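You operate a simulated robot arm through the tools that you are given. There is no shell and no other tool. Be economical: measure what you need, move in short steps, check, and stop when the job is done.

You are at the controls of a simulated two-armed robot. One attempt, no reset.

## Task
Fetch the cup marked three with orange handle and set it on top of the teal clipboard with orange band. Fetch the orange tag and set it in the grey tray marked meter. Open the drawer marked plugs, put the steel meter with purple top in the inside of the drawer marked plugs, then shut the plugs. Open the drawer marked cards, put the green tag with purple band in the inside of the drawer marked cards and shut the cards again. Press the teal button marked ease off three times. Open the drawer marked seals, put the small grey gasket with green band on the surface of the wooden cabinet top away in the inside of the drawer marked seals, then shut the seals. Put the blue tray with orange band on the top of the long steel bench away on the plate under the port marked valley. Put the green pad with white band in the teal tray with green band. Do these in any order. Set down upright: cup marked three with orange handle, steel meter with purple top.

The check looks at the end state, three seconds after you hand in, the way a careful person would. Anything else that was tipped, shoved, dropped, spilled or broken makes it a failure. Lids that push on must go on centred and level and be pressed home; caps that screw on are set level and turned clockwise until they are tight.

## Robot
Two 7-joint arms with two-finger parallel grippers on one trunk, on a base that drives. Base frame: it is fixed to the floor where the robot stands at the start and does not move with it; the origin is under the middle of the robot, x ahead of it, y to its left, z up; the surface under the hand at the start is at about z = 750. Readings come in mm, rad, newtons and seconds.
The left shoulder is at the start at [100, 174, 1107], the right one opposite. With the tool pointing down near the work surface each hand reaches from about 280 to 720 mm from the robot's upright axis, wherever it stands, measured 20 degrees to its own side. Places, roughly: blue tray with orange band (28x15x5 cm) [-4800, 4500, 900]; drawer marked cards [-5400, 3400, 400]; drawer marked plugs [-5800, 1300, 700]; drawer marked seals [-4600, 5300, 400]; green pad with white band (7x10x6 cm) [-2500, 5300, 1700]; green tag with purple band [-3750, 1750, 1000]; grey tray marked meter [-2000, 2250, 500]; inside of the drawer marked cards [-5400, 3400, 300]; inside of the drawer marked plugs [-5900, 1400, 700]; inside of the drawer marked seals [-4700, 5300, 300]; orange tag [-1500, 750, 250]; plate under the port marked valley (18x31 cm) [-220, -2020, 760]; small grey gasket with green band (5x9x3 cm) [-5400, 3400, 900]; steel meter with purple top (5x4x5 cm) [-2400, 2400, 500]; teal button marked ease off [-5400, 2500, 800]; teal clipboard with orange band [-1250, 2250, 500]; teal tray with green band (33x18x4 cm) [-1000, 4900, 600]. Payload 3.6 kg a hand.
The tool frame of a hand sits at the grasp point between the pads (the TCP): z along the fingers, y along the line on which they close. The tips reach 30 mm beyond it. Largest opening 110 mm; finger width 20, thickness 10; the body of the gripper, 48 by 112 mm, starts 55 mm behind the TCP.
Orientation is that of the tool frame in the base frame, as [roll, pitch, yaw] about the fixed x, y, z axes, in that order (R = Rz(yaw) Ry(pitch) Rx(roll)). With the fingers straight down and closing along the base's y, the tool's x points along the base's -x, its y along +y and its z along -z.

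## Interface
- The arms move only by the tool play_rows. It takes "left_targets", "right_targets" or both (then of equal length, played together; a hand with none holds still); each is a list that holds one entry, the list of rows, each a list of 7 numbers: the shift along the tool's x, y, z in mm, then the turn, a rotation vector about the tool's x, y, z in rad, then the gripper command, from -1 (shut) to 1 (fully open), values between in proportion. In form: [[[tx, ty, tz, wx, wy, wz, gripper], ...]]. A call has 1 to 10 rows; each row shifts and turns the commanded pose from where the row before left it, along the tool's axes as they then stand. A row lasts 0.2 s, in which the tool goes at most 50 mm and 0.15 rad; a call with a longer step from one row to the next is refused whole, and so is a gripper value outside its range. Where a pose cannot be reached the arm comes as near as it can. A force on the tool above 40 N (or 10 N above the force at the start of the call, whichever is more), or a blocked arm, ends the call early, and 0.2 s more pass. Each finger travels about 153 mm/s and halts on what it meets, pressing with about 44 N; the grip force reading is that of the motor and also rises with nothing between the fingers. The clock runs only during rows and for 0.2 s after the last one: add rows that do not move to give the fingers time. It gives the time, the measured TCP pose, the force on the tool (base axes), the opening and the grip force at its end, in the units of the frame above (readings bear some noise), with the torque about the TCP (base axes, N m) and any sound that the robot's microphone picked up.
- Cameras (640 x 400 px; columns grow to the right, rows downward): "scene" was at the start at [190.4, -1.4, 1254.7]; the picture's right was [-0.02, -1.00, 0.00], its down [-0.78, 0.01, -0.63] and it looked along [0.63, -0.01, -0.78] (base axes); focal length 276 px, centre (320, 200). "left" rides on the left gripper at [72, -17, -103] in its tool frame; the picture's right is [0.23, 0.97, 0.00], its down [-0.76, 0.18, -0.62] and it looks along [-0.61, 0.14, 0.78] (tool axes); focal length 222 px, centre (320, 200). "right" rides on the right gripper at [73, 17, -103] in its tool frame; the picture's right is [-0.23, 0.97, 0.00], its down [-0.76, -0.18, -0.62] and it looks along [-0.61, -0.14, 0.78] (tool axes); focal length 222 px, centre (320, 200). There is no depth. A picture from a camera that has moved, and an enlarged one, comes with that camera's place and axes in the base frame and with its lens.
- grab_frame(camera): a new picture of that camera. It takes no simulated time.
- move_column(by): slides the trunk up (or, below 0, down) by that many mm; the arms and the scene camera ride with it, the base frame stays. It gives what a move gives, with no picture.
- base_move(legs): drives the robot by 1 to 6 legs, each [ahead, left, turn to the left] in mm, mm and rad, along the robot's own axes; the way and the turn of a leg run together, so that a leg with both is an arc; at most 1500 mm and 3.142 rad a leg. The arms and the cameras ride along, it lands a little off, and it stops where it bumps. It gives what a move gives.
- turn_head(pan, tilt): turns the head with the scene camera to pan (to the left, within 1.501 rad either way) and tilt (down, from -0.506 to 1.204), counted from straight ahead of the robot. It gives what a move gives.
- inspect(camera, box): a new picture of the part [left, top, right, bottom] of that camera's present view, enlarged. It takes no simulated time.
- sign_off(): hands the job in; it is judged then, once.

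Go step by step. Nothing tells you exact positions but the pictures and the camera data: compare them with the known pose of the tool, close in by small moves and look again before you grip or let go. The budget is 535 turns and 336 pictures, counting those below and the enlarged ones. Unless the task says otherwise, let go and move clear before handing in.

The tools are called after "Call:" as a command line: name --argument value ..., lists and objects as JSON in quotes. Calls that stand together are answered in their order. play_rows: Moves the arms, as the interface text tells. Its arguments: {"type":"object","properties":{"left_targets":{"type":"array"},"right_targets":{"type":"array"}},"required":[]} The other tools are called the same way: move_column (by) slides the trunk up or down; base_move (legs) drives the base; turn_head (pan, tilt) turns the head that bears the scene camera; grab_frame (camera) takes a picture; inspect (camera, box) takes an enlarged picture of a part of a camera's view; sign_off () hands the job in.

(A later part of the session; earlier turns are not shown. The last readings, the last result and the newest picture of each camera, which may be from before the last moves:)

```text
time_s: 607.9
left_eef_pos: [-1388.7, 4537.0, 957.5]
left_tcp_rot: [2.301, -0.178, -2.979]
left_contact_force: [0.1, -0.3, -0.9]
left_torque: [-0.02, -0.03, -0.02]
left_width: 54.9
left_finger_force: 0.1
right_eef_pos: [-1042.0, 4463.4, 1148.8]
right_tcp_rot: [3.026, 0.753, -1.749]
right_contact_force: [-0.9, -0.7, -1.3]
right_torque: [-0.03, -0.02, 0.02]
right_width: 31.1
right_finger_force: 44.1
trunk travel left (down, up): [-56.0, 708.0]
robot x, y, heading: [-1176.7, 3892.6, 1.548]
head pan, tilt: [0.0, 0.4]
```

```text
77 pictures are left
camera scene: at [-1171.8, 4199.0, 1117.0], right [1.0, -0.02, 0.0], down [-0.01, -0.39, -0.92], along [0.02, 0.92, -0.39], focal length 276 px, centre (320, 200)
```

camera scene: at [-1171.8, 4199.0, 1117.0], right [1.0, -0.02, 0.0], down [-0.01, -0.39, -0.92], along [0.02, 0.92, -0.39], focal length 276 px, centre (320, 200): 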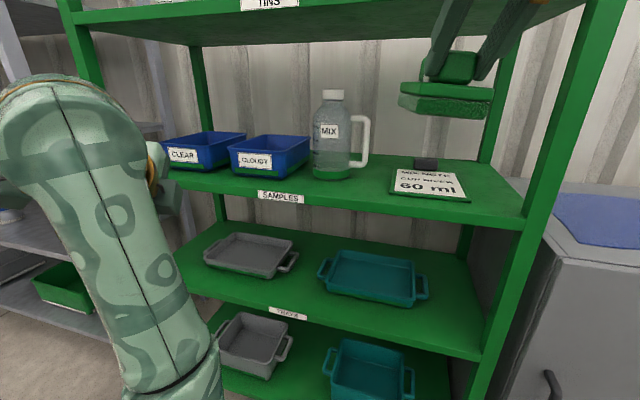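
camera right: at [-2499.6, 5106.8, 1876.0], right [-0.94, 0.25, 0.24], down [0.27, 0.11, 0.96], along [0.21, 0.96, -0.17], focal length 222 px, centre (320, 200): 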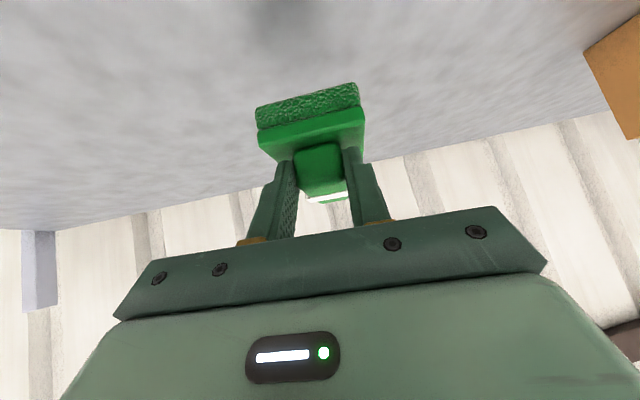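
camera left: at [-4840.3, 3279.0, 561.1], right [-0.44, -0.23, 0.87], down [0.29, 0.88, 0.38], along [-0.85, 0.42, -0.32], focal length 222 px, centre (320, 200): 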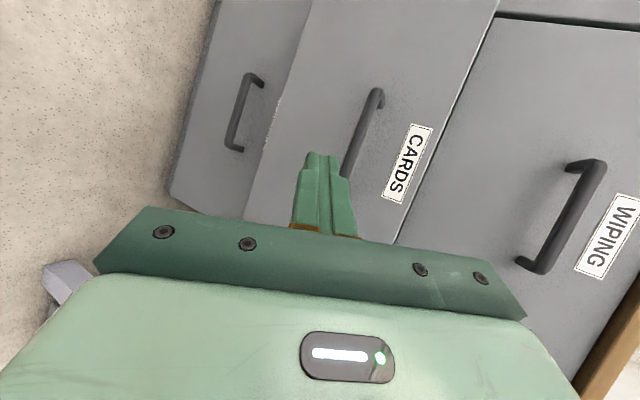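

Teal tray is on the TRAYS shelf at about (-1006, 4840, 580). Lower the right hand in front of the rack, moving the left out of the way.

Call:
play_rows --left_targets '[[[35, -10, -12, 0, 0, 0, 0], [35, -10, -12, 0, 0, 0, 0], [35, -10, -12, 0, 0, 0, 0], [35, -10, -12, 0, 0, 0, 0], [35, -10, -12, 0, 0, 0, 0], [35, -10, -12, 0, 0, 0, 0], [35, -10, -12, 0, 0, 0, 0], [35, -10, -12, 0, 0, 0, 0], [0, 0, 0, 0, 0, 0, 0], [0, 0, 0, 0, 0, 0, 0]]]' --right_targets '[[[30, 0, 33, 0, 0, 0, -1], [30, 0, 33, 0, 0, 0, -1], [30, 0, 33, 0, 0, 0, -1], [30, 0, 33, 0, 0, 0, -1], [30, 0, 33, 0, 0, 0, -1], [30, 0, 33, 0, 0, 0, -1], [30, 0, 33, 0, 0, 0, -1], [30, 0, 33, 0, 0, 0, -1], [30, 0, 33, 0, 0, 0, -1], [30, 0, 33, 0, 0, 0, -1]]]'

Call:
grab_frame --camera "scene"

```text
time_s: 610.1
left_eef_pos: [-1650.2, 4391.4, 1001.0]
left_tcp_rot: [2.3, -0.175, -2.978]
left_contact_force: [-1.2, 0.0, 0.5]
left_torque: [0.0, 0.0, 0.0]
left_width: 55.3
left_finger_force: 0.1
left hand out of reach, approached as far as the arm can: row 1, 2, 3
right_eef_pos: [-1081.0, 4474.6, 704.7]
right_tcp_rot: [3.027, 0.752, -1.748]
right_contact_force: [0.0, -0.1, -0.4]
right_torque: [-0.02, 0.0, 0.0]
right_width: 31.0
right_finger_force: 43.9
trunk travel left (down, up): [-56.0, 708.0]
robot x, y, heading: [-1176.1, 3894.5, 1.549]
head pan, tilt: [0.0, 0.4]
```

```text
76 pictures are left
camera scene: at [-1172.4, 4199.1, 1116.9], right [1.0, -0.02, 0.0], down [-0.01, -0.39, -0.92], along [0.02, 0.92, -0.39], focal length 276 px, centre (320, 200)
```

scene: 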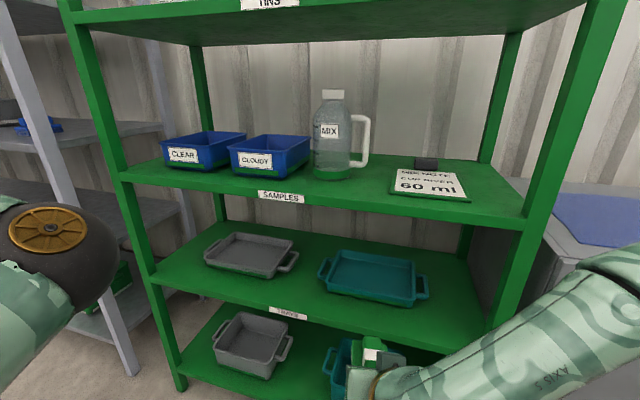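

Call:
base_move --legs '[[0, 160, 0.02]]'

Call:
play_rows --right_targets '[[[-10, -43, 9, 0, 0, 0, -1], [-10, -43, 9, 0, 0, 0, -1], [-10, -43, 9, 0, 0, 0, -1], [-10, -43, 9, 0, 0, 0, -1], [-10, -43, 9, 0, 0, 0, -1], [-10, -25, 9, 0, 0, 0, -1]]]'

Call:
turn_head --pan -0.3 --tilt 0.7

Call:
grab_frame --camera "scene"

```text
time_s: 611.5
left_eef_pos: [-1823.1, 4382.5, 1000.5]
left_tcp_rot: [2.3, -0.175, -2.959]
left_contact_force: [-0.3, 0.6, 0.0]
left_torque: [0.04, -0.02, 0.0]
left_width: 55.0
left_finger_force: 0.0
right_eef_pos: [-1253.7, 4478.2, 704.5]
right_tcp_rot: [3.026, 0.753, -1.728]
right_contact_force: [0.1, -0.3, -1.0]
right_torque: [-0.01, 0.0, -0.01]
right_width: 30.7
right_finger_force: 43.8
trunk travel left (down, up): [-56.0, 708.0]
robot x, y, heading: [-1336.1, 3892.4, 1.577]
head pan, tilt: [0.0, 0.4]
```

```text
time_s: 612.9
left_eef_pos: [-1821.6, 4382.4, 1000.5]
left_tcp_rot: [2.3, -0.174, -2.957]
left_contact_force: [-0.1, 0.1, -0.3]
left_torque: [0.01, -0.01, 0.02]
left_width: 55.1
left_finger_force: 0.0
right_eef_pos: [-1009.2, 4547.3, 695.7]
right_tcp_rot: [3.027, 0.752, -1.724]
right_contact_force: [0.0, 0.4, -0.5]
right_torque: [-0.03, 0.03, -0.01]
right_width: 30.7
right_finger_force: 44.0
right hand out of reach, approached as far as the arm can: row 2, 3
trunk travel left (down, up): [-56.0, 708.0]
robot x, y, heading: [-1336.1, 3895.0, 1.573]
head pan, tilt: [0.0, 0.4]
```

```text
time_s: 613.7
left_eef_pos: [-1822.2, 4383.5, 1000.2]
left_tcp_rot: [2.3, -0.175, -2.957]
left_contact_force: [0.1, -0.2, 0.6]
left_torque: [0.0, 0.02, 0.03]
left_width: 55.2
left_finger_force: 0.1
right_eef_pos: [-1010.8, 4547.6, 694.5]
right_tcp_rot: [3.027, 0.751, -1.726]
right_contact_force: [-0.5, 0.2, 0.3]
right_torque: [-0.03, -0.01, 0.0]
right_width: 30.6
right_finger_force: 43.4
trunk travel left (down, up): [-56.0, 708.0]
robot x, y, heading: [-1330.5, 3896.9, 1.573]
head pan, tilt: [-0.3, 0.7]
```

```text
75 pictures are left
camera scene: at [-1314.4, 4188.7, 1090.1], right [0.96, -0.29, 0.0], down [-0.19, -0.62, -0.76], along [0.22, 0.73, -0.64], focal length 276 px, centre (320, 200)
```

scene: 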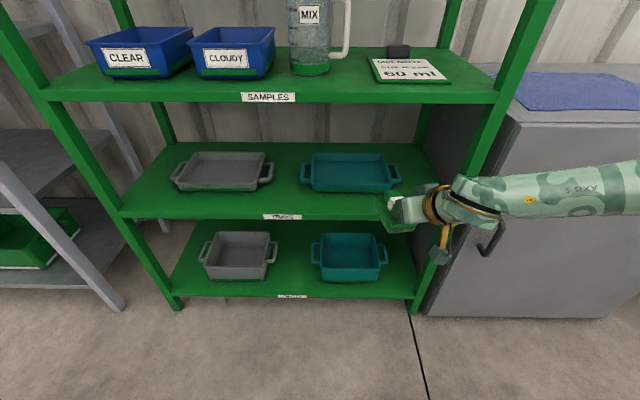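

Call:
base_move --legs '[[-60, 0, 0]]'

Call:
play_rows --right_targets '[[[-18, 25, 16, 0, 0, 0, -1], [-18, 25, 16, 0, 0, 0, -1], [-18, 25, 16, 0, 0, 0, -1], [-18, 25, 16, 0, 0, 0, -1], [-18, 25, 16, 0, 0, 0, -1]]]'

Call:
grab_frame --camera "scene"

```text
time_s: 614.6
left_eef_pos: [-1821.2, 4321.4, 1001.5]
left_tcp_rot: [2.298, -0.172, -2.958]
left_contact_force: [0.6, -0.9, 0.5]
left_torque: [0.03, 0.0, -0.02]
left_width: 54.9
left_finger_force: 0.2
right_eef_pos: [-1009.2, 4486.9, 696.5]
right_tcp_rot: [3.028, 0.751, -1.725]
right_contact_force: [0.4, -0.1, -0.7]
right_torque: [-0.01, -0.03, -0.04]
right_width: 30.5
right_finger_force: 44.1
trunk travel left (down, up): [-56.0, 708.0]
robot x, y, heading: [-1338.0, 3835.3, 1.575]
head pan, tilt: [-0.3, 0.7]
```

```text
time_s: 615.9
left_eef_pos: [-1821.5, 4322.9, 1000.0]
left_tcp_rot: [2.299, -0.173, -2.959]
left_contact_force: [-0.1, -0.1, 0.7]
left_torque: [-0.02, -0.04, 0.0]
left_width: 55.0
left_finger_force: 0.1
right_eef_pos: [-1125.4, 4615.9, 707.5]
right_tcp_rot: [3.027, 0.751, -1.726]
right_contact_force: [-0.6, 1.2, -0.4]
right_torque: [-0.02, 0.02, 0.03]
right_width: 30.8
right_finger_force: 44.0
trunk travel left (down, up): [-56.0, 708.0]
robot x, y, heading: [-1336.0, 3832.7, 1.573]
head pan, tilt: [-0.3, 0.7]
```

```text
74 pictures are left
camera scene: at [-1314.5, 4128.7, 1090.0], right [0.96, -0.29, 0.0], down [-0.19, -0.62, -0.76], along [0.22, 0.73, -0.64], focal length 276 px, centre (320, 200)
```

scene: 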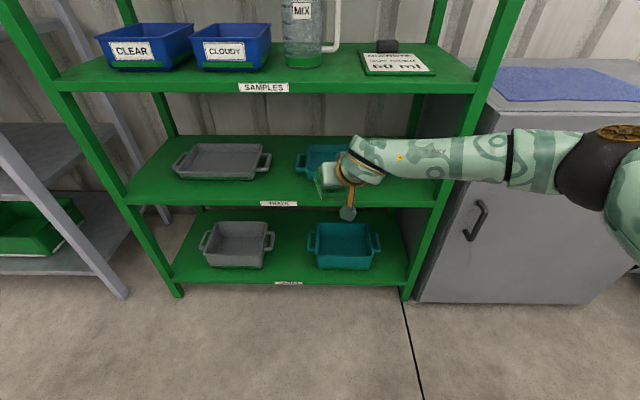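

Call:
play_rows --right_targets '[[[0, 0, 0, 0, -0.12, 0, -1], [0, 0, 0, 0, -0.12, 0, -1], [10, 0, 8, 0, 0, 0, -1]]]'

Call:
base_move --legs '[[110, -110, 0]]'

Call:
grab_frame --camera "scene"

Call:
grab_frame --camera "right"

```text
time_s: 616.6
left_eef_pos: [-1821.4, 4323.0, 999.8]
left_tcp_rot: [2.299, -0.172, -2.959]
left_contact_force: [0.9, 0.5, 0.8]
left_torque: [-0.02, -0.02, 0.0]
left_width: 54.8
left_finger_force: 0.0
right_eef_pos: [-1125.9, 4617.2, 696.1]
right_tcp_rot: [3.002, 0.931, -1.763]
right_contact_force: [0.5, -0.3, 0.8]
right_torque: [-0.02, -0.03, 0.03]
right_width: 30.7
right_finger_force: 44.1
right hand out of reach, approached as far as the arm can: row 2
trunk travel left (down, up): [-56.0, 708.0]
robot x, y, heading: [-1338.4, 3833.7, 1.575]
head pan, tilt: [-0.3, 0.7]
```

```text
time_s: 618.0
left_eef_pos: [-1711.2, 4434.7, 1000.9]
left_tcp_rot: [2.301, -0.175, -2.962]
left_contact_force: [-0.2, 1.3, 0.0]
left_torque: [-0.03, 0.03, 0.04]
left_width: 55.2
left_finger_force: 0.1
right_eef_pos: [-1015.6, 4726.0, 693.9]
right_tcp_rot: [3.0, 0.93, -1.762]
right_contact_force: [0.0, -0.2, 0.4]
right_torque: [0.01, -0.01, 0.0]
right_width: 30.6
right_finger_force: 43.9
trunk travel left (down, up): [-56.0, 708.0]
robot x, y, heading: [-1228.7, 3948.5, 1.573]
head pan, tilt: [-0.3, 0.7]
```

```text
73 pictures are left
camera scene: at [-1204.4, 4239.2, 1089.8], right [0.96, -0.29, 0.0], down [-0.19, -0.62, -0.76], along [0.22, 0.73, -0.65], focal length 276 px, centre (320, 200)
```

scene: 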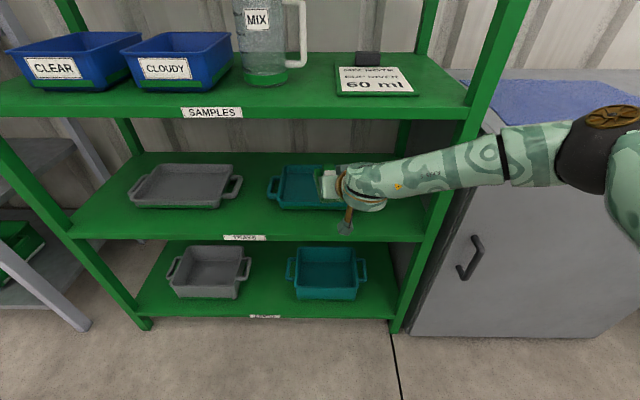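

```text
72 pictures are left
camera right: at [-1041.7, 4604.3, 699.4], right [-0.94, 0.21, 0.26], down [0.25, -0.07, 0.96], along [0.22, 0.98, 0.01], focal length 222 px, centre (320, 200)
```

right: 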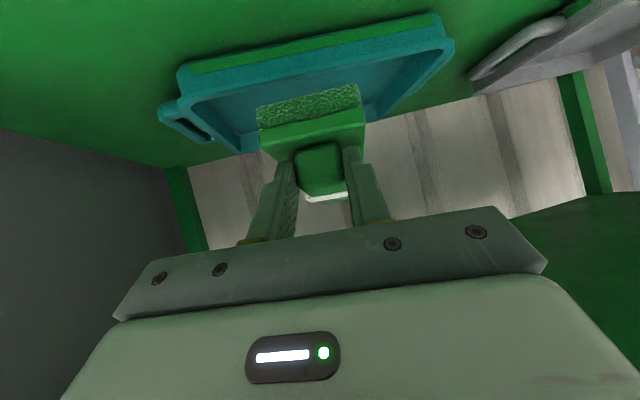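

The tray is straight ahead, but the right elbow is close to the grey cabinet. Back out, raise the trunk and lower the hand so the elbow rises.

Call:
base_move --legs '[[-120, 0, 0]]'

Call:
move_column --by 170

Call:
play_rows --right_targets '[[[24, 0, 17, 0, 0, 0, -1], [24, 0, 17, 0, 0, 0, -1], [24, 0, 17, 0, 0, 0, -1], [24, 0, 17, 0, 0, 0, -1], [24, 0, 17, 0, 0, 0, -1], [20, 0, 14, 0, 0, 0, -1]]]'

Call:
grab_frame --camera "scene"

```text
time_s: 619.3
left_eef_pos: [-1712.3, 4311.8, 1001.3]
left_tcp_rot: [2.298, -0.175, -2.958]
left_contact_force: [0.3, -0.2, 0.7]
left_torque: [-0.01, -0.01, 0.0]
left_width: 55.0
left_finger_force: 0.0
right_eef_pos: [-1016.0, 4605.0, 696.6]
right_tcp_rot: [3.002, 0.93, -1.759]
right_contact_force: [-0.2, -0.3, -0.7]
right_torque: [-0.01, -0.01, -0.03]
right_width: 30.7
right_finger_force: 43.9
trunk travel left (down, up): [-56.0, 708.0]
robot x, y, heading: [-1229.0, 3821.2, 1.571]
head pan, tilt: [-0.3, 0.7]
```

```text
time_s: 621.2
left_eef_pos: [-1711.3, 4312.9, 1169.5]
left_tcp_rot: [2.301, -0.175, -2.957]
left_contact_force: [-0.2, 0.4, 0.5]
left_torque: [0.0, 0.02, 0.01]
left_width: 54.8
left_finger_force: 0.2
right_eef_pos: [-1016.4, 4606.1, 863.3]
right_tcp_rot: [3.002, 0.928, -1.759]
right_contact_force: [-0.5, -6.6, -7.0]
right_torque: [-0.67, 0.04, 0.02]
right_width: 30.8
right_finger_force: 44.1
trunk travel left (down, up): [-226.0, 538.0]
robot x, y, heading: [-1231.3, 3821.7, 1.575]
head pan, tilt: [-0.3, 0.7]
```

```text
time_s: 622.6
left_eef_pos: [-1711.9, 4312.8, 1170.5]
left_tcp_rot: [2.299, -0.172, -2.958]
left_contact_force: [-0.4, -0.3, 0.7]
left_torque: [-0.02, 0.0, -0.01]
left_width: 55.0
left_finger_force: 0.0
right_eef_pos: [-1033.9, 4599.3, 701.3]
right_tcp_rot: [3.002, 0.932, -1.761]
right_contact_force: [0.0, -0.6, -0.6]
right_torque: [-0.03, -0.03, 0.0]
right_width: 30.9
right_finger_force: 44.1
right hand out of reach, approached as far as the arm can: row 6
trunk travel left (down, up): [-226.0, 538.0]
robot x, y, heading: [-1229.1, 3822.6, 1.575]
head pan, tilt: [-0.3, 0.7]
```

```text
71 pictures are left
camera scene: at [-1204.5, 4016.8, 1270.9], right [0.96, -0.29, 0.0], down [-0.19, -0.62, -0.76], along [0.22, 0.73, -0.64], focal length 276 px, centre (320, 200)
```

scene: 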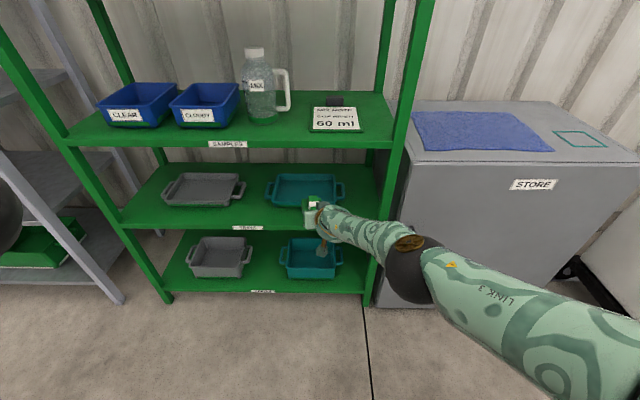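

Call:
base_move --legs '[[140, -15, 0]]'

Call:
grab_frame --camera "right"

Call:
grab_frame --camera "scene"

```text
time_s: 623.9
left_eef_pos: [-1698.3, 4453.9, 1170.9]
left_tcp_rot: [2.3, -0.173, -2.959]
left_contact_force: [0.5, 0.7, 0.3]
left_torque: [-0.07, -0.02, 0.07]
left_width: 55.1
left_finger_force: 0.1
right_eef_pos: [-1019.3, 4739.8, 699.6]
right_tcp_rot: [3.002, 0.931, -1.759]
right_contact_force: [0.1, 0.2, -1.4]
right_torque: [-0.05, -0.02, 0.01]
right_width: 30.9
right_finger_force: 43.7
trunk travel left (down, up): [-226.0, 538.0]
robot x, y, heading: [-1212.4, 3964.9, 1.572]
head pan, tilt: [-0.3, 0.7]
```

```text
70 pictures are left
camera right: at [-1045.4, 4617.7, 704.6], right [-0.94, 0.21, 0.26], down [0.25, -0.07, 0.96], along [0.22, 0.98, 0.01], focal length 222 px, centre (320, 200)
```

right: 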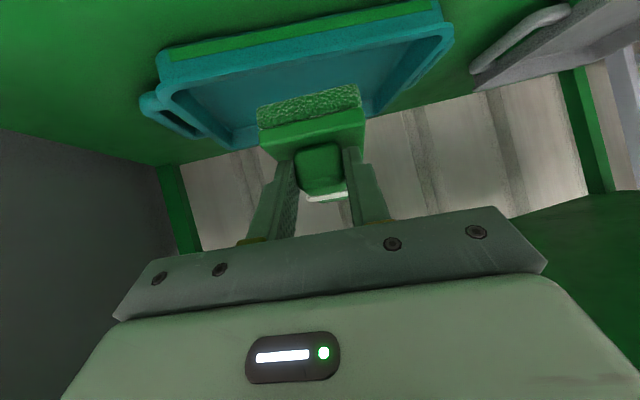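

```text
69 pictures are left
camera scene: at [-1189.8, 4158.5, 1270.5], right [0.96, -0.29, 0.0], down [-0.19, -0.62, -0.76], along [0.22, 0.73, -0.65], focal length 276 px, centre (320, 200)
```

scene: 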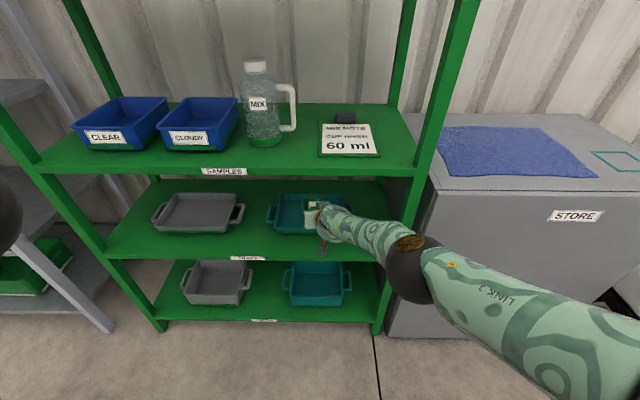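

Call:
base_move --legs '[[92, 0, 0]]'

Call:
grab_frame --camera "right"

Call:
inspect --camera "scene" --box '[220, 160, 440, 300]'

```text
time_s: 625.0
left_eef_pos: [-1697.4, 4545.0, 1170.0]
left_tcp_rot: [2.299, -0.173, -2.957]
left_contact_force: [-0.2, 0.7, -0.2]
left_torque: [0.0, -0.01, 0.04]
left_width: 55.1
left_finger_force: 0.1
right_eef_pos: [-1019.2, 4834.2, 700.1]
right_tcp_rot: [3.003, 0.93, -1.761]
right_contact_force: [-0.3, 0.1, -0.3]
right_torque: [0.0, -0.01, 0.02]
right_width: 31.0
right_finger_force: 44.1
trunk travel left (down, up): [-226.0, 538.0]
robot x, y, heading: [-1213.9, 4053.6, 1.574]
head pan, tilt: [-0.3, 0.7]
```

```text
68 pictures are left
camera right: at [-1045.9, 4710.5, 704.6], right [-0.94, 0.21, 0.26], down [0.25, -0.07, 0.96], along [0.22, 0.98, 0.01], focal length 222 px, centre (320, 200)
```

right: 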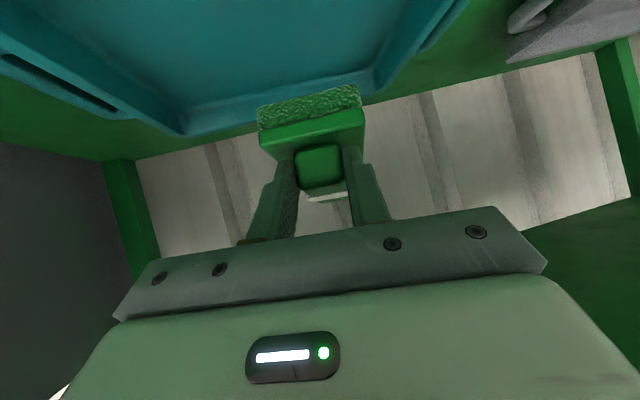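

```text
2.86 times, centred on (330, 230) of scene
camera zoom: at [-1190.3, 4251.3, 1270.5], right [0.96, -0.29, 0.0], down [-0.19, -0.62, -0.76], along [0.22, 0.73, -0.65], focal length 789 px, centre (291, 114)
```

zoom: 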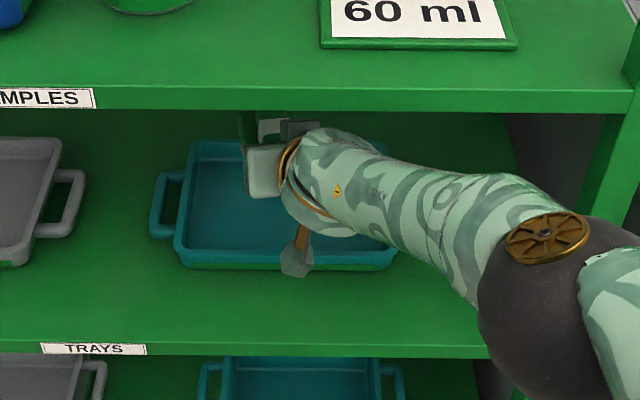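

Pad is over the tray. Lower until contact and release.

Call:
play_rows --right_targets '[[[12, 0, 9, 0, 0, 0, -1], [12, 0, 9, 0, 0, 0, -1], [8, 0, 6, 0, 0, 0, -1], [6, 0, 4.5, 0, 0, 0, -1], [6, 0, 4.5, 0, 0, 0, -1], [6, 0, 4.5, 0, 0, 0, -1]]]'

Call:
grab_frame --camera "right"

```text
time_s: 626.4
left_eef_pos: [-1697.2, 4544.6, 1170.4]
left_tcp_rot: [2.3, -0.175, -2.957]
left_contact_force: [-0.2, 0.7, -0.9]
left_torque: [0.01, 0.04, -0.02]
left_width: 55.0
left_finger_force: 0.1
right_eef_pos: [-1024.5, 4808.5, 662.4]
right_tcp_rot: [3.002, 0.934, -1.761]
right_contact_force: [0.3, 0.3, -0.6]
right_torque: [-0.04, -0.01, 0.01]
right_width: 30.9
right_finger_force: 44.2
right hand out of reach, approached as far as the arm can: row 1, 2, 3, 4, 5, 6
trunk travel left (down, up): [-226.0, 538.0]
robot x, y, heading: [-1215.2, 4053.5, 1.572]
head pan, tilt: [-0.3, 0.7]
```

```text
66 pictures are left
camera right: at [-1051.3, 4685.5, 666.9], right [-0.94, 0.21, 0.26], down [0.25, -0.07, 0.96], along [0.22, 0.98, 0.01], focal length 222 px, centre (320, 200)
```

right: 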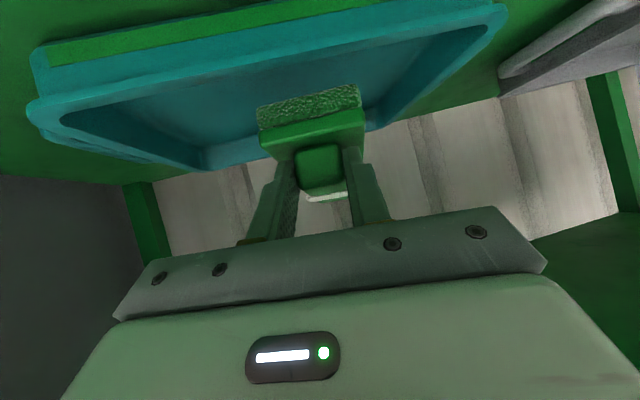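

Call:
base_move --legs '[[28, 0, 0]]'

Call:
move_column --by -18

Call:
move_column --by -12

Call:
grab_frame --camera "right"

```text
time_s: 627.3
left_eef_pos: [-1697.8, 4574.1, 1170.6]
left_tcp_rot: [2.301, -0.174, -2.958]
left_contact_force: [-0.2, 0.3, -0.5]
left_torque: [-0.02, -0.02, 0.0]
left_width: 55.1
left_finger_force: 0.0
right_eef_pos: [-1025.1, 4837.3, 661.8]
right_tcp_rot: [3.002, 0.929, -1.758]
right_contact_force: [-0.6, 1.1, 0.4]
right_torque: [-0.03, 0.04, 0.02]
right_width: 30.9
right_finger_force: 43.9
trunk travel left (down, up): [-226.0, 538.0]
robot x, y, heading: [-1217.0, 4083.0, 1.573]
head pan, tilt: [-0.3, 0.7]
```

```text
time_s: 627.9
left_eef_pos: [-1697.5, 4570.3, 1153.6]
left_tcp_rot: [2.298, -0.174, -2.957]
left_contact_force: [0.1, 0.1, 0.1]
left_torque: [0.01, 0.02, -0.02]
left_width: 55.0
left_finger_force: 0.1
right_eef_pos: [-1026.1, 4835.2, 636.2]
right_tcp_rot: [3.006, 0.919, -1.758]
right_contact_force: [-0.8, 0.0, 0.2]
right_torque: [-0.05, -0.03, 0.01]
right_width: 31.1
right_finger_force: 44.2
trunk travel left (down, up): [-208.0, 556.0]
robot x, y, heading: [-1214.5, 4080.3, 1.573]
head pan, tilt: [-0.3, 0.7]
```

```text
time_s: 628.5
left_eef_pos: [-1698.7, 4570.8, 1141.4]
left_tcp_rot: [2.302, -0.175, -2.958]
left_contact_force: [-0.2, 0.5, 0.1]
left_torque: [0.02, 0.0, 0.02]
left_width: 54.8
left_finger_force: 0.1
right_eef_pos: [-1026.8, 4842.0, 629.8]
right_tcp_rot: [3.015, 0.931, -1.747]
right_contact_force: [-0.6, 4.7, 15.1]
right_torque: [0.35, -0.43, 0.17]
right_width: 31.1
right_finger_force: 44.3
trunk travel left (down, up): [-196.0, 567.0]
robot x, y, heading: [-1213.3, 4082.5, 1.577]
head pan, tilt: [-0.3, 0.7]
stopped: the force on the tool passed its limit at 46 N (the readings are from after the stop); the commanded pose is now the measured one
```

```text
65 pictures are left
camera right: at [-1051.6, 4719.7, 633.1], right [-0.94, 0.2, 0.26], down [0.25, -0.07, 0.97], along [0.22, 0.98, 0.01], focal length 222 px, centre (320, 200)
```

right: 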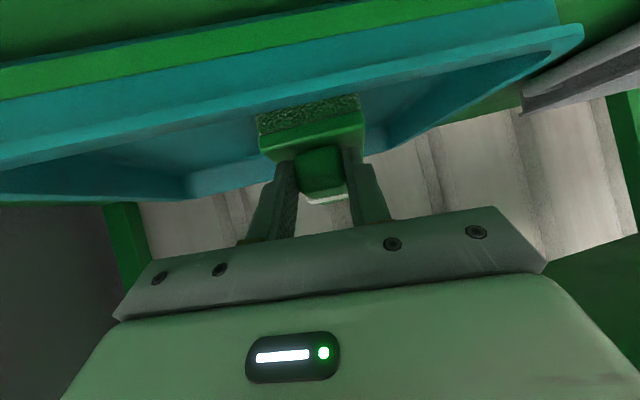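

Call:
play_rows --right_targets '[[[0, 0, 0, 0, 0, 0, -0.5], [0, 0, 0, 0, 0, 0, -0.1], [0, 0, 0, 0, 0, 0, 0], [0, 0, -15, 0, 0, 0, 0], [0, 0, -20, 0, 0, 0, 0], [0, 0, -25, 0, 0, 0, 0], [0, 0, -25, 0, 0, 0, 0]]]'

Call:
base_move --legs '[[-60, 0, 0]]'

Call:
grab_frame --camera "right"

```text
time_s: 630.1
left_eef_pos: [-1698.3, 4571.9, 1140.8]
left_tcp_rot: [2.301, -0.173, -2.957]
left_contact_force: [-0.2, 0.3, 0.8]
left_torque: [-0.02, 0.0, 0.01]
left_width: 55.0
left_finger_force: 0.0
right_eef_pos: [-1027.2, 4840.0, 626.7]
right_tcp_rot: [3.016, 0.924, -1.747]
right_contact_force: [-4.9, 1.1, 16.1]
right_torque: [0.24, -0.33, 0.08]
right_width: 51.7
right_finger_force: 0.1
right hand out of reach, approached as far as the arm can: row 4, 5, 6, 7
trunk travel left (down, up): [-196.0, 567.0]
robot x, y, heading: [-1214.4, 4085.2, 1.573]
head pan, tilt: [-0.3, 0.7]
```

```text
time_s: 631.1
left_eef_pos: [-1698.8, 4509.7, 1141.1]
left_tcp_rot: [2.302, -0.173, -2.959]
left_contact_force: [-0.5, -0.4, 0.4]
left_torque: [-0.02, 0.0, 0.01]
left_width: 54.7
left_finger_force: 0.0
right_eef_pos: [-1027.0, 4778.9, 627.5]
right_tcp_rot: [3.014, 0.926, -1.748]
right_contact_force: [1.7, 2.8, 15.6]
right_torque: [0.33, -0.52, 0.04]
right_width: 54.7
right_finger_force: 0.1
trunk travel left (down, up): [-196.0, 567.0]
robot x, y, heading: [-1215.3, 4020.2, 1.572]
head pan, tilt: [-0.3, 0.7]
```

```text
64 pictures are left
camera right: at [-1051.3, 4657.0, 631.4], right [-0.94, 0.21, 0.26], down [0.25, -0.06, 0.97], along [0.22, 0.98, 0.01], focal length 222 px, centre (320, 200)
```

right: 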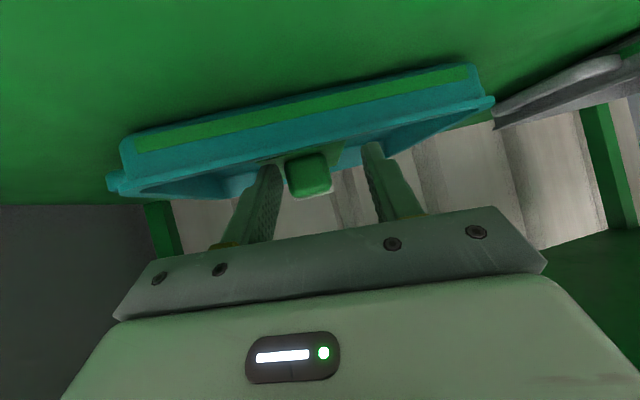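

Call:
move_column --by 50

Call:
grab_frame --camera "right"

Call:
inspect --camera "scene" --box '[200, 160, 440, 320]'

```text
time_s: 632.0
left_eef_pos: [-1698.3, 4512.1, 1190.3]
left_tcp_rot: [2.302, -0.174, -2.958]
left_contact_force: [-0.6, -0.2, -0.1]
left_torque: [0.0, -0.03, -0.04]
left_width: 55.0
left_finger_force: 0.1
right_eef_pos: [-1025.3, 4784.7, 707.6]
right_tcp_rot: [2.998, 0.969, -1.759]
right_contact_force: [-1.1, 0.4, 0.2]
right_torque: [0.02, 0.02, 0.01]
right_width: 54.8
right_finger_force: 0.0
trunk travel left (down, up): [-246.0, 517.0]
robot x, y, heading: [-1216.8, 4021.7, 1.575]
head pan, tilt: [-0.3, 0.7]
```

```text
63 pictures are left
camera right: at [-1051.1, 4661.8, 706.7], right [-0.94, 0.2, 0.27], down [0.25, -0.11, 0.96], along [0.22, 0.97, 0.05], focal length 222 px, centre (320, 200)
```

right: 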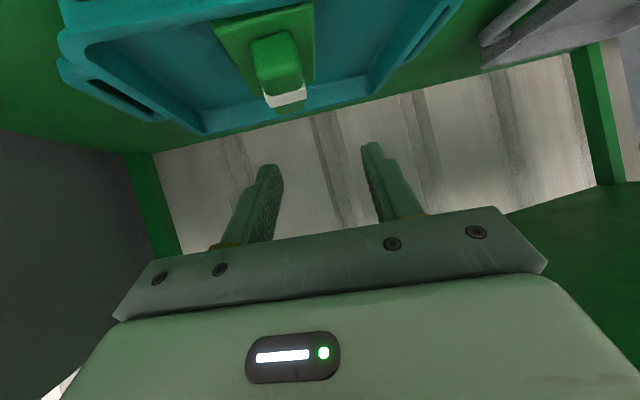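

```text
2.50 times, centred on (320, 240) of scene
camera zoom: at [-1190.3, 4207.7, 1291.7], right [0.96, -0.29, 0.0], down [-0.19, -0.62, -0.76], along [0.22, 0.73, -0.65], focal length 690 px, centre (320, 100)
```

zoom: 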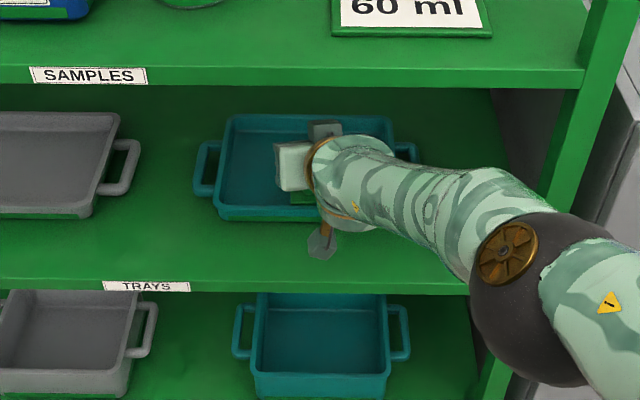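

Pad is in the teal tray. Next, the blue tray on the steel bench: back out, turn and drive there.

Call:
base_move --legs '[[-450, 0, 0], [0, 0, 1.57], [1500, 0, 0], [900, 0, 0]]'

Call:
move_column --by 200

Call:
turn_head --pan -0.5 --tilt 0.5

Call:
grab_frame --camera "scene"

```text
time_s: 650.0
left_eef_pos: [-4122.3, 3099.7, 1190.1]
left_tcp_rot: [2.303, -0.173, -1.399]
left_contact_force: [0.1, 1.1, 0.2]
left_torque: [-0.01, 0.0, 0.01]
left_width: 54.9
left_finger_force: 0.1
right_eef_pos: [-4387.1, 3775.2, 708.0]
right_tcp_rot: [2.999, 0.973, -0.201]
right_contact_force: [0.7, -0.5, -0.3]
right_torque: [-0.01, -0.01, 0.02]
right_width: 55.1
right_finger_force: 0.2
trunk travel left (down, up): [-246.0, 517.0]
robot x, y, heading: [-3625.2, 3575.1, 3.139]
head pan, tilt: [-0.3, 0.7]
```

```text
time_s: 652.2
left_eef_pos: [-4122.2, 3099.4, 1391.3]
left_tcp_rot: [2.301, -0.173, -1.401]
left_contact_force: [0.5, 0.9, -0.2]
left_torque: [0.0, 0.05, -0.01]
left_width: 54.9
left_finger_force: 0.0
right_eef_pos: [-4388.5, 3775.7, 1016.4]
right_tcp_rot: [2.931, 1.12, -0.261]
right_contact_force: [0.2, -0.2, 0.5]
right_torque: [-0.01, 0.0, 0.04]
right_width: 55.0
right_finger_force: 0.0
trunk travel left (down, up): [-446.0, 317.0]
robot x, y, heading: [-3626.5, 3578.0, 3.134]
head pan, tilt: [-0.3, 0.7]
```

```text
time_s: 652.9
left_eef_pos: [-4121.9, 3099.3, 1390.2]
left_tcp_rot: [2.299, -0.171, -1.401]
left_contact_force: [0.5, 0.5, -0.4]
left_torque: [0.0, -0.01, 0.02]
left_width: 55.1
left_finger_force: 0.0
right_eef_pos: [-4389.4, 3774.5, 1018.3]
right_tcp_rot: [2.93, 1.12, -0.261]
right_contact_force: [0.0, 0.0, -0.2]
right_torque: [0.0, -0.03, -0.01]
right_width: 54.8
right_finger_force: 0.1
trunk travel left (down, up): [-446.0, 317.0]
robot x, y, heading: [-3626.2, 3577.0, 3.136]
head pan, tilt: [-0.499, 0.499]
```

```text
61 pictures are left
camera scene: at [-3738.7, 3621.6, 1512.8], right [0.48, 0.87, 0.0], down [0.42, -0.23, -0.88], along [-0.77, 0.43, -0.48], focal length 276 px, centre (320, 200)
```

scene: 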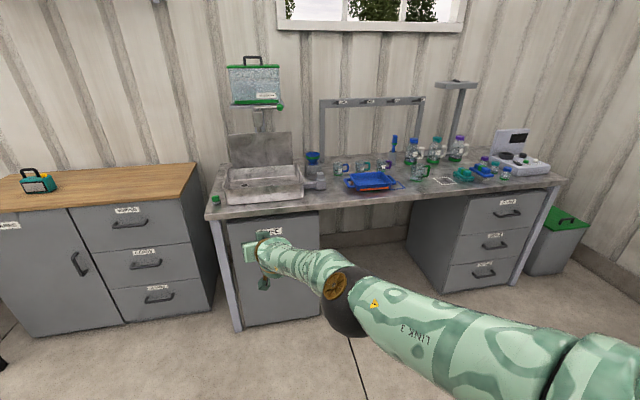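

Call:
play_rows --right_targets '[[[10, 0, -40, 0, 0.05, 0, 1], [10, 0, -40, 0, 0.1, 0, 1], [10, 0, -40, 0, 0.1, 0, 1], [10, 0, -40, 0, 0.1, 0, 1], [10, 0, -40, 0, 0.1, 0, 1], [10, 0, -40, 0, 0.1, 0, 1], [10, 0, -40, 0, 0.1, 0, 1], [10, 0, -30, 0, 0.1, 0, 1], [10, 0, -20, 0, 0.1, 0, 1]]]'

Call:
base_move --legs '[[300, -700, -0.3]]'

Call:
turn_head --pan 0 --tilt 0.6

Call:
grab_frame --camera "scene"

```text
time_s: 654.9
left_eef_pos: [-4122.6, 3100.1, 1390.4]
left_tcp_rot: [2.3, -0.173, -1.401]
left_contact_force: [0.8, 0.4, -0.7]
left_torque: [-0.01, 0.02, 0.01]
left_width: 54.9
left_finger_force: 0.0
right_eef_pos: [-4131.0, 3771.9, 1169.0]
right_tcp_rot: [3.047, 0.275, -0.095]
right_contact_force: [-0.2, -1.0, -0.8]
right_torque: [0.0, 0.0, -0.03]
right_width: 110.1
right_finger_force: 0.1
right hand out of reach, approached as far as the arm can: row 1
trunk travel left (down, up): [-446.0, 317.0]
robot x, y, heading: [-3626.5, 3575.5, 3.134]
head pan, tilt: [-0.499, 0.499]
```

```text
time_s: 659.0
left_eef_pos: [-4428.3, 4008.3, 1390.9]
left_tcp_rot: [2.3, -0.174, -1.7]
left_contact_force: [-0.5, 0.8, 0.7]
left_torque: [0.0, 0.0, 0.0]
left_width: 55.0
left_finger_force: 0.1
right_eef_pos: [-4241.2, 4652.2, 1169.4]
right_tcp_rot: [3.045, 0.276, -0.396]
right_contact_force: [0.2, 0.0, -0.4]
right_torque: [0.01, 0.01, 0.01]
right_width: 109.9
right_finger_force: 0.0
trunk travel left (down, up): [-446.0, 317.0]
robot x, y, heading: [-3814.5, 4317.2, 2.83]
head pan, tilt: [-0.499, 0.499]
```

```text
time_s: 660.0
left_eef_pos: [-4429.0, 4007.7, 1390.9]
left_tcp_rot: [2.302, -0.172, -1.701]
left_contact_force: [0.1, 0.1, 0.0]
left_torque: [-0.01, -0.02, 0.02]
left_width: 55.0
left_finger_force: 0.0
right_eef_pos: [-4239.8, 4652.3, 1169.7]
right_tcp_rot: [3.046, 0.277, -0.397]
right_contact_force: [-0.7, 0.1, -0.3]
right_torque: [0.01, 0.0, 0.01]
right_width: 109.9
right_finger_force: 0.1
trunk travel left (down, up): [-446.0, 317.0]
robot x, y, heading: [-3815.2, 4318.9, 2.831]
head pan, tilt: [0.0, 0.6]
```

```text
60 pictures are left
camera scene: at [-3930.5, 4354.0, 1503.8], right [0.3, 0.95, 0.0], down [0.54, -0.17, -0.82], along [-0.79, 0.25, -0.57], focal length 276 px, centre (320, 200)
```

scene: 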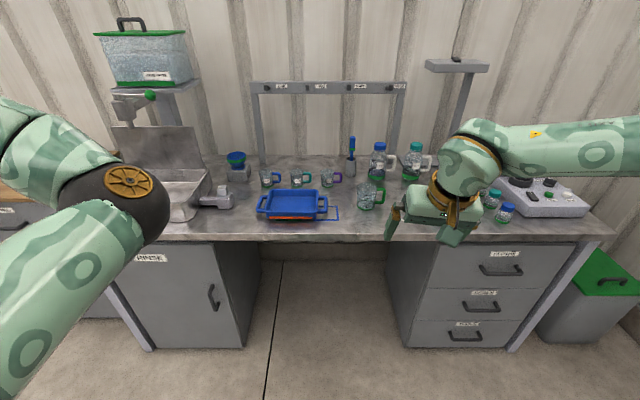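

Call:
inspect --camera "scene" --box '[240, 150, 400, 240]'

```text
4.00 times, centred on (320, 195) of scene
camera zoom: at [-3930.5, 4354.0, 1503.8], right [0.3, 0.95, 0.0], down [0.54, -0.17, -0.82], along [-0.79, 0.25, -0.57], focal length 1105 px, centre (320, 220)
```

zoom: 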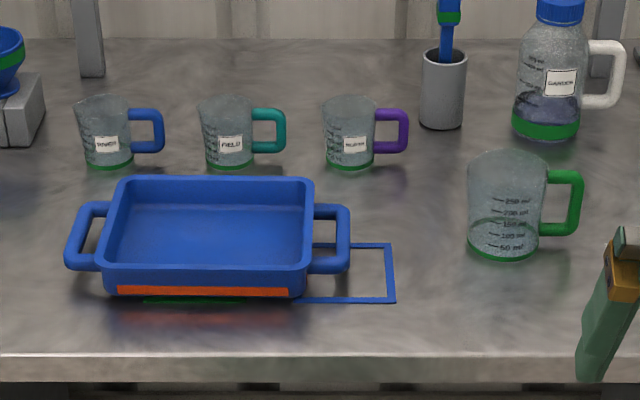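

The blue tray has loop handles; I'll pinch its near wall at the centre with the right hand (closing front–back). Shift and rotate the hand.

Call:
base_move --legs '[[60, 270, 0]]'

Call:
play_rows --right_targets '[[[0, 0, 0, 0, 0.09, 0, 0.3], [0, 0, 0, 0, 0.09, 0, 0.3], [0, 0, 0, 0, 0.09, 0, 0.3], [0, 0, 0, 0, 0, -0.145, 0.3], [0, 0, 0, 0, 0, -0.145, 0.3], [0, 0, 0, 0, 0, -0.145, 0.3], [0, 0, 0, 0, 0, -0.145, 0.3], [0, 0, 0, 0, 0, -0.145, 0.3], [0, 0, 0, 0, 0, -0.145, 0.3], [0, 0, 0, 0, 0, -0.145, 0.3]]]'

Call:
play_rows --right_targets '[[[0, 0, 0, 0, 0, -0.145, 0.3], [0, 0, 0, 0, 0, -0.145, 0.3], [0, 0, 0, 0, 0, -0.145, 0.3], [0, 0, 0, 0, 0, -0.145, 0.3]]]'

Call:
grab_frame --camera "scene"

```text
time_s: 661.9
left_eef_pos: [-4568.4, 3770.9, 1390.4]
left_tcp_rot: [2.301, -0.173, -1.699]
left_contact_force: [-0.1, 0.1, -0.6]
left_torque: [0.01, 0.03, -0.02]
left_width: 55.1
left_finger_force: 0.0
right_eef_pos: [-4378.4, 4414.8, 1169.7]
right_tcp_rot: [3.046, 0.278, -0.397]
right_contact_force: [-1.1, 0.0, 0.0]
right_torque: [0.0, -0.02, -0.02]
right_width: 109.8
right_finger_force: 0.1
trunk travel left (down, up): [-446.0, 317.0]
robot x, y, heading: [-3954.0, 4081.9, 2.834]
head pan, tilt: [0.0, 0.6]
```

```text
time_s: 664.1
left_eef_pos: [-4566.4, 3771.8, 1390.6]
left_tcp_rot: [2.299, -0.173, -1.702]
left_contact_force: [0.4, -0.4, 0.6]
left_torque: [0.01, -0.02, 0.0]
left_width: 55.0
left_finger_force: 0.1
right_eef_pos: [-4377.4, 4414.1, 1168.4]
right_tcp_rot: [3.057, 0.034, -0.081]
right_contact_force: [0.2, -0.4, 0.0]
right_torque: [-0.01, 0.03, 0.02]
right_width: 71.5
right_finger_force: 0.0
right hand out of reach, approached as far as the arm can: row 6, 7, 8, 9, 10
trunk travel left (down, up): [-446.0, 317.0]
robot x, y, heading: [-3954.0, 4081.3, 2.836]
head pan, tilt: [0.0, 0.6]
```

```text
time_s: 665.1
left_eef_pos: [-4567.4, 3770.2, 1390.4]
left_tcp_rot: [2.299, -0.173, -1.701]
left_contact_force: [-0.4, 0.6, -0.8]
left_torque: [-0.03, -0.01, 0.0]
left_width: 55.0
left_finger_force: 0.1
right_eef_pos: [-4378.0, 4415.2, 1168.4]
right_tcp_rot: [3.055, 0.031, -0.082]
right_contact_force: [-0.1, 0.7, 0.2]
right_torque: [-0.03, 0.0, 0.0]
right_width: 71.5
right_finger_force: 0.1
right hand out of reach, approached as far as the arm can: row 1, 2, 3, 4
trunk travel left (down, up): [-446.0, 317.0]
robot x, y, heading: [-3951.3, 4076.3, 2.834]
head pan, tilt: [0.0, 0.6]
```

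```text
58 pictures are left
camera scene: at [-4068.6, 4117.0, 1503.8], right [0.3, 0.95, 0.0], down [0.54, -0.17, -0.82], along [-0.79, 0.25, -0.57], focal length 276 px, centre (320, 200)
```

scene: 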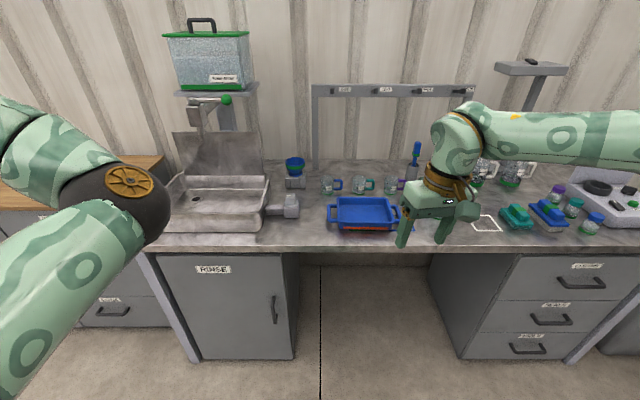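

Call:
play_rows --right_targets '[[[0, 0, 0, 0, 0, 0.145, 0.3], [0, 0, 0, 0, 0, 0.145, 0.3], [0, 0, 0, 0, 0, 0.145, 0.3], [0, 0, 0, 0, 0, 0.145, 0.3], [0, 0, 0, 0, 0, 0.145, 0.3], [0, 0, 0, 0, 0, 0.145, 0.3], [0, 0, 0, 0, 0, 0.145, 0.3], [0, 0, 0, 0, 0, 0.145, 0.3], [0, 0, 0, 0, 0, 0.145, 0.3], [0, 0, 0, 0, 0, 0.145, 0.3]]]'

Call:
play_rows --right_targets '[[[0, 0, 0, 0, 0, 0.14, 0.3], [0, 0, 0, 0, 0, 0.14, 0.3], [0, 0, 0, 0, 0, 0.1, 0.3], [0, 0, 0, 0, 0, 0, 0.3]]]'

Call:
grab_frame --camera "right"

```text
time_s: 667.3
left_eef_pos: [-4568.2, 3771.1, 1390.7]
left_tcp_rot: [2.301, -0.174, -1.702]
left_contact_force: [-0.1, 0.4, 0.3]
left_torque: [-0.02, 0.05, 0.03]
left_width: 54.8
left_finger_force: 0.0
right_eef_pos: [-4376.7, 4415.3, 1168.4]
right_tcp_rot: [3.097, -0.08, -1.531]
right_contact_force: [0.5, -0.1, -0.3]
right_torque: [0.01, -0.01, -0.03]
right_width: 71.5
right_finger_force: 0.1
trunk travel left (down, up): [-446.0, 317.0]
robot x, y, heading: [-3955.7, 4079.8, 2.834]
head pan, tilt: [0.0, 0.6]
```

```text
time_s: 668.3
left_eef_pos: [-4566.9, 3770.3, 1391.3]
left_tcp_rot: [2.301, -0.172, -1.7]
left_contact_force: [0.4, -0.6, 0.0]
left_torque: [0.01, 0.04, -0.02]
left_width: 54.8
left_finger_force: 0.0
right_eef_pos: [-4378.3, 4415.1, 1167.1]
right_tcp_rot: [3.132, -0.091, -1.911]
right_contact_force: [-0.8, -0.5, 0.0]
right_torque: [-0.01, 0.0, -0.03]
right_width: 71.7
right_finger_force: 0.0
trunk travel left (down, up): [-446.0, 317.0]
robot x, y, heading: [-3953.2, 4080.5, 2.839]
head pan, tilt: [0.0, 0.6]
```

```text
57 pictures are left
camera right: at [-4414.0, 4363.4, 1278.7], right [-0.84, 0.54, -0.01], down [0.45, 0.71, 0.55], along [0.3, 0.46, -0.84], focal length 222 px, centre (320, 200)
```

right: 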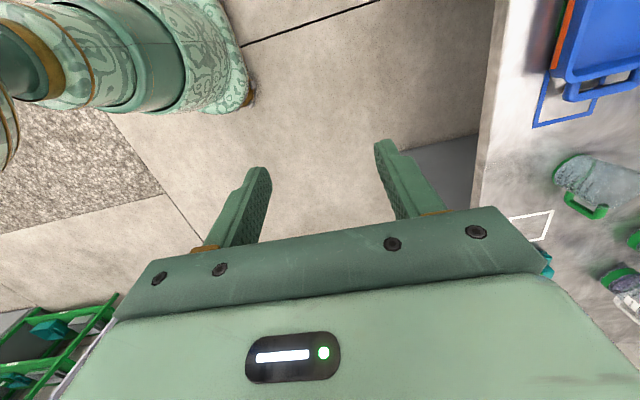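

Call:
play_rows --left_targets '[[[20, -20, -30, 0, 0, 0, 0], [20, -20, -30, 0, 0, 0, 0], [20, -20, -30, 0, 0, 0, 0], [20, -20, -30, 0, 0, 0, 0], [20, -20, -30, 0, 0, 0, 0]]]' --right_targets '[[[0, 0, 0, 0, 0.045, 0, 0.3], [0, 0, 0, 0, 0.045, 0, 0.3], [0, 0, 0, 0, 0, 0, 0.3], [0, 0, 0, 0, 0, 0, 0.3], [0, 0, 0, 0, 0, 0, 0.3]]]'

Call:
base_move --legs '[[260, 0, 0]]'

Call:
grab_frame --camera "scene"

```text
time_s: 669.5
left_eef_pos: [-4401.8, 3653.0, 1433.2]
left_tcp_rot: [2.3, -0.172, -1.702]
left_contact_force: [-0.4, 0.4, -0.2]
left_torque: [0.01, 0.03, -0.03]
left_width: 55.2
left_finger_force: 0.2
right_eef_pos: [-4377.6, 4414.3, 1170.6]
right_tcp_rot: [3.13, -0.181, -1.91]
right_contact_force: [0.0, -0.1, 1.1]
right_torque: [0.04, 0.0, 0.01]
right_width: 71.4
right_finger_force: 0.0
trunk travel left (down, up): [-446.0, 317.0]
robot x, y, heading: [-3950.0, 4082.8, 2.832]
head pan, tilt: [0.0, 0.6]
```

```text
time_s: 671.4
left_eef_pos: [-4652.0, 3733.3, 1432.3]
left_tcp_rot: [2.302, -0.172, -1.7]
left_contact_force: [0.8, 0.0, -0.3]
left_torque: [0.0, 0.0, -0.04]
left_width: 54.8
left_finger_force: 0.1
right_eef_pos: [-4625.8, 4493.8, 1169.6]
right_tcp_rot: [3.132, -0.18, -1.91]
right_contact_force: [-0.3, -0.4, -0.1]
right_torque: [0.01, 0.02, -0.02]
right_width: 71.5
right_finger_force: 0.1
trunk travel left (down, up): [-446.0, 317.0]
robot x, y, heading: [-4201.6, 4163.5, 2.834]
head pan, tilt: [0.0, 0.6]
```

```text
56 pictures are left
camera scene: at [-4316.6, 4195.8, 1503.8], right [0.3, 0.95, 0.0], down [0.54, -0.17, -0.82], along [-0.79, 0.25, -0.57], focal length 276 px, centre (320, 200)
```

scene: 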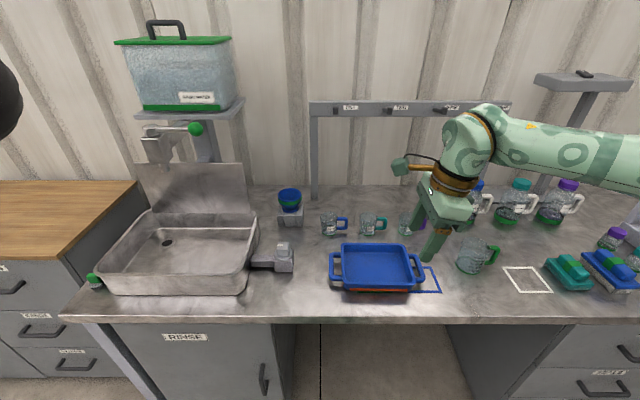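

Call:
play_rows --right_targets '[[[0, 0, 0, 0, -0.09, 0, 0.4], [0, 0, 0, 0, -0.09, 0, 0.4], [8, 18, 40, 0, 0, 0, 0.4], [8, 18, 40, 0, 0, 0, 0.4], [8, 18, 40, 0, 0, 0, 0.4], [8, 18, 30, 0, 0, 0, 0.4]]]'

Call:
grab_frame --camera "scene"

Call:
grab_frame --camera "right"

```text
time_s: 672.8
left_eef_pos: [-4652.4, 3733.0, 1432.2]
left_tcp_rot: [2.302, -0.173, -1.699]
left_contact_force: [0.2, -0.5, 0.0]
left_torque: [0.01, -0.01, 0.01]
left_width: 55.0
left_finger_force: 0.0
right_eef_pos: [-4707.3, 4488.0, 1019.5]
right_tcp_rot: [3.129, -0.001, -1.914]
right_contact_force: [1.0, 0.8, -0.4]
right_torque: [-0.01, 0.0, -0.03]
right_width: 77.0
right_finger_force: 0.0
trunk travel left (down, up): [-446.0, 317.0]
robot x, y, heading: [-4199.8, 4160.7, 2.826]
head pan, tilt: [0.0, 0.6]
```

```text
55 pictures are left
camera scene: at [-4317.1, 4195.1, 1503.7], right [0.3, 0.95, 0.0], down [0.54, -0.17, -0.82], along [-0.79, 0.25, -0.57], focal length 276 px, centre (320, 200)
```

scene: 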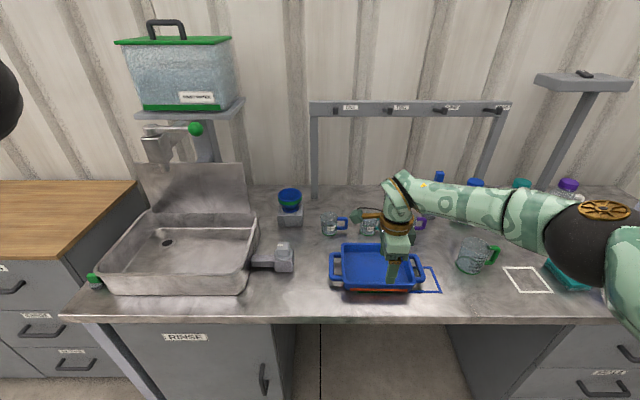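

```text
54 pictures are left
camera right: at [-4745.7, 4427.5, 1123.2], right [-0.84, 0.54, 0.01], down [0.43, 0.66, 0.62], along [0.33, 0.53, -0.78], focal length 222 px, centre (320, 200)
```

right: 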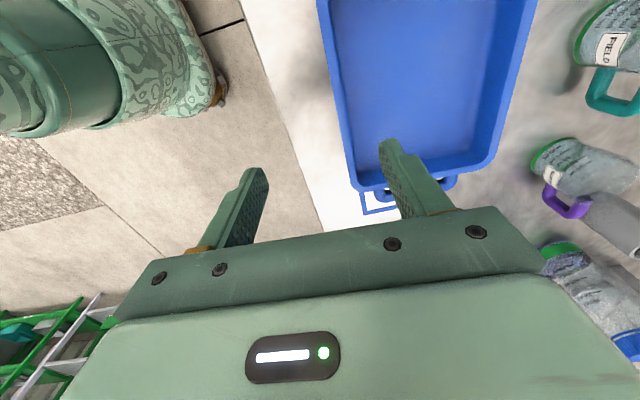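

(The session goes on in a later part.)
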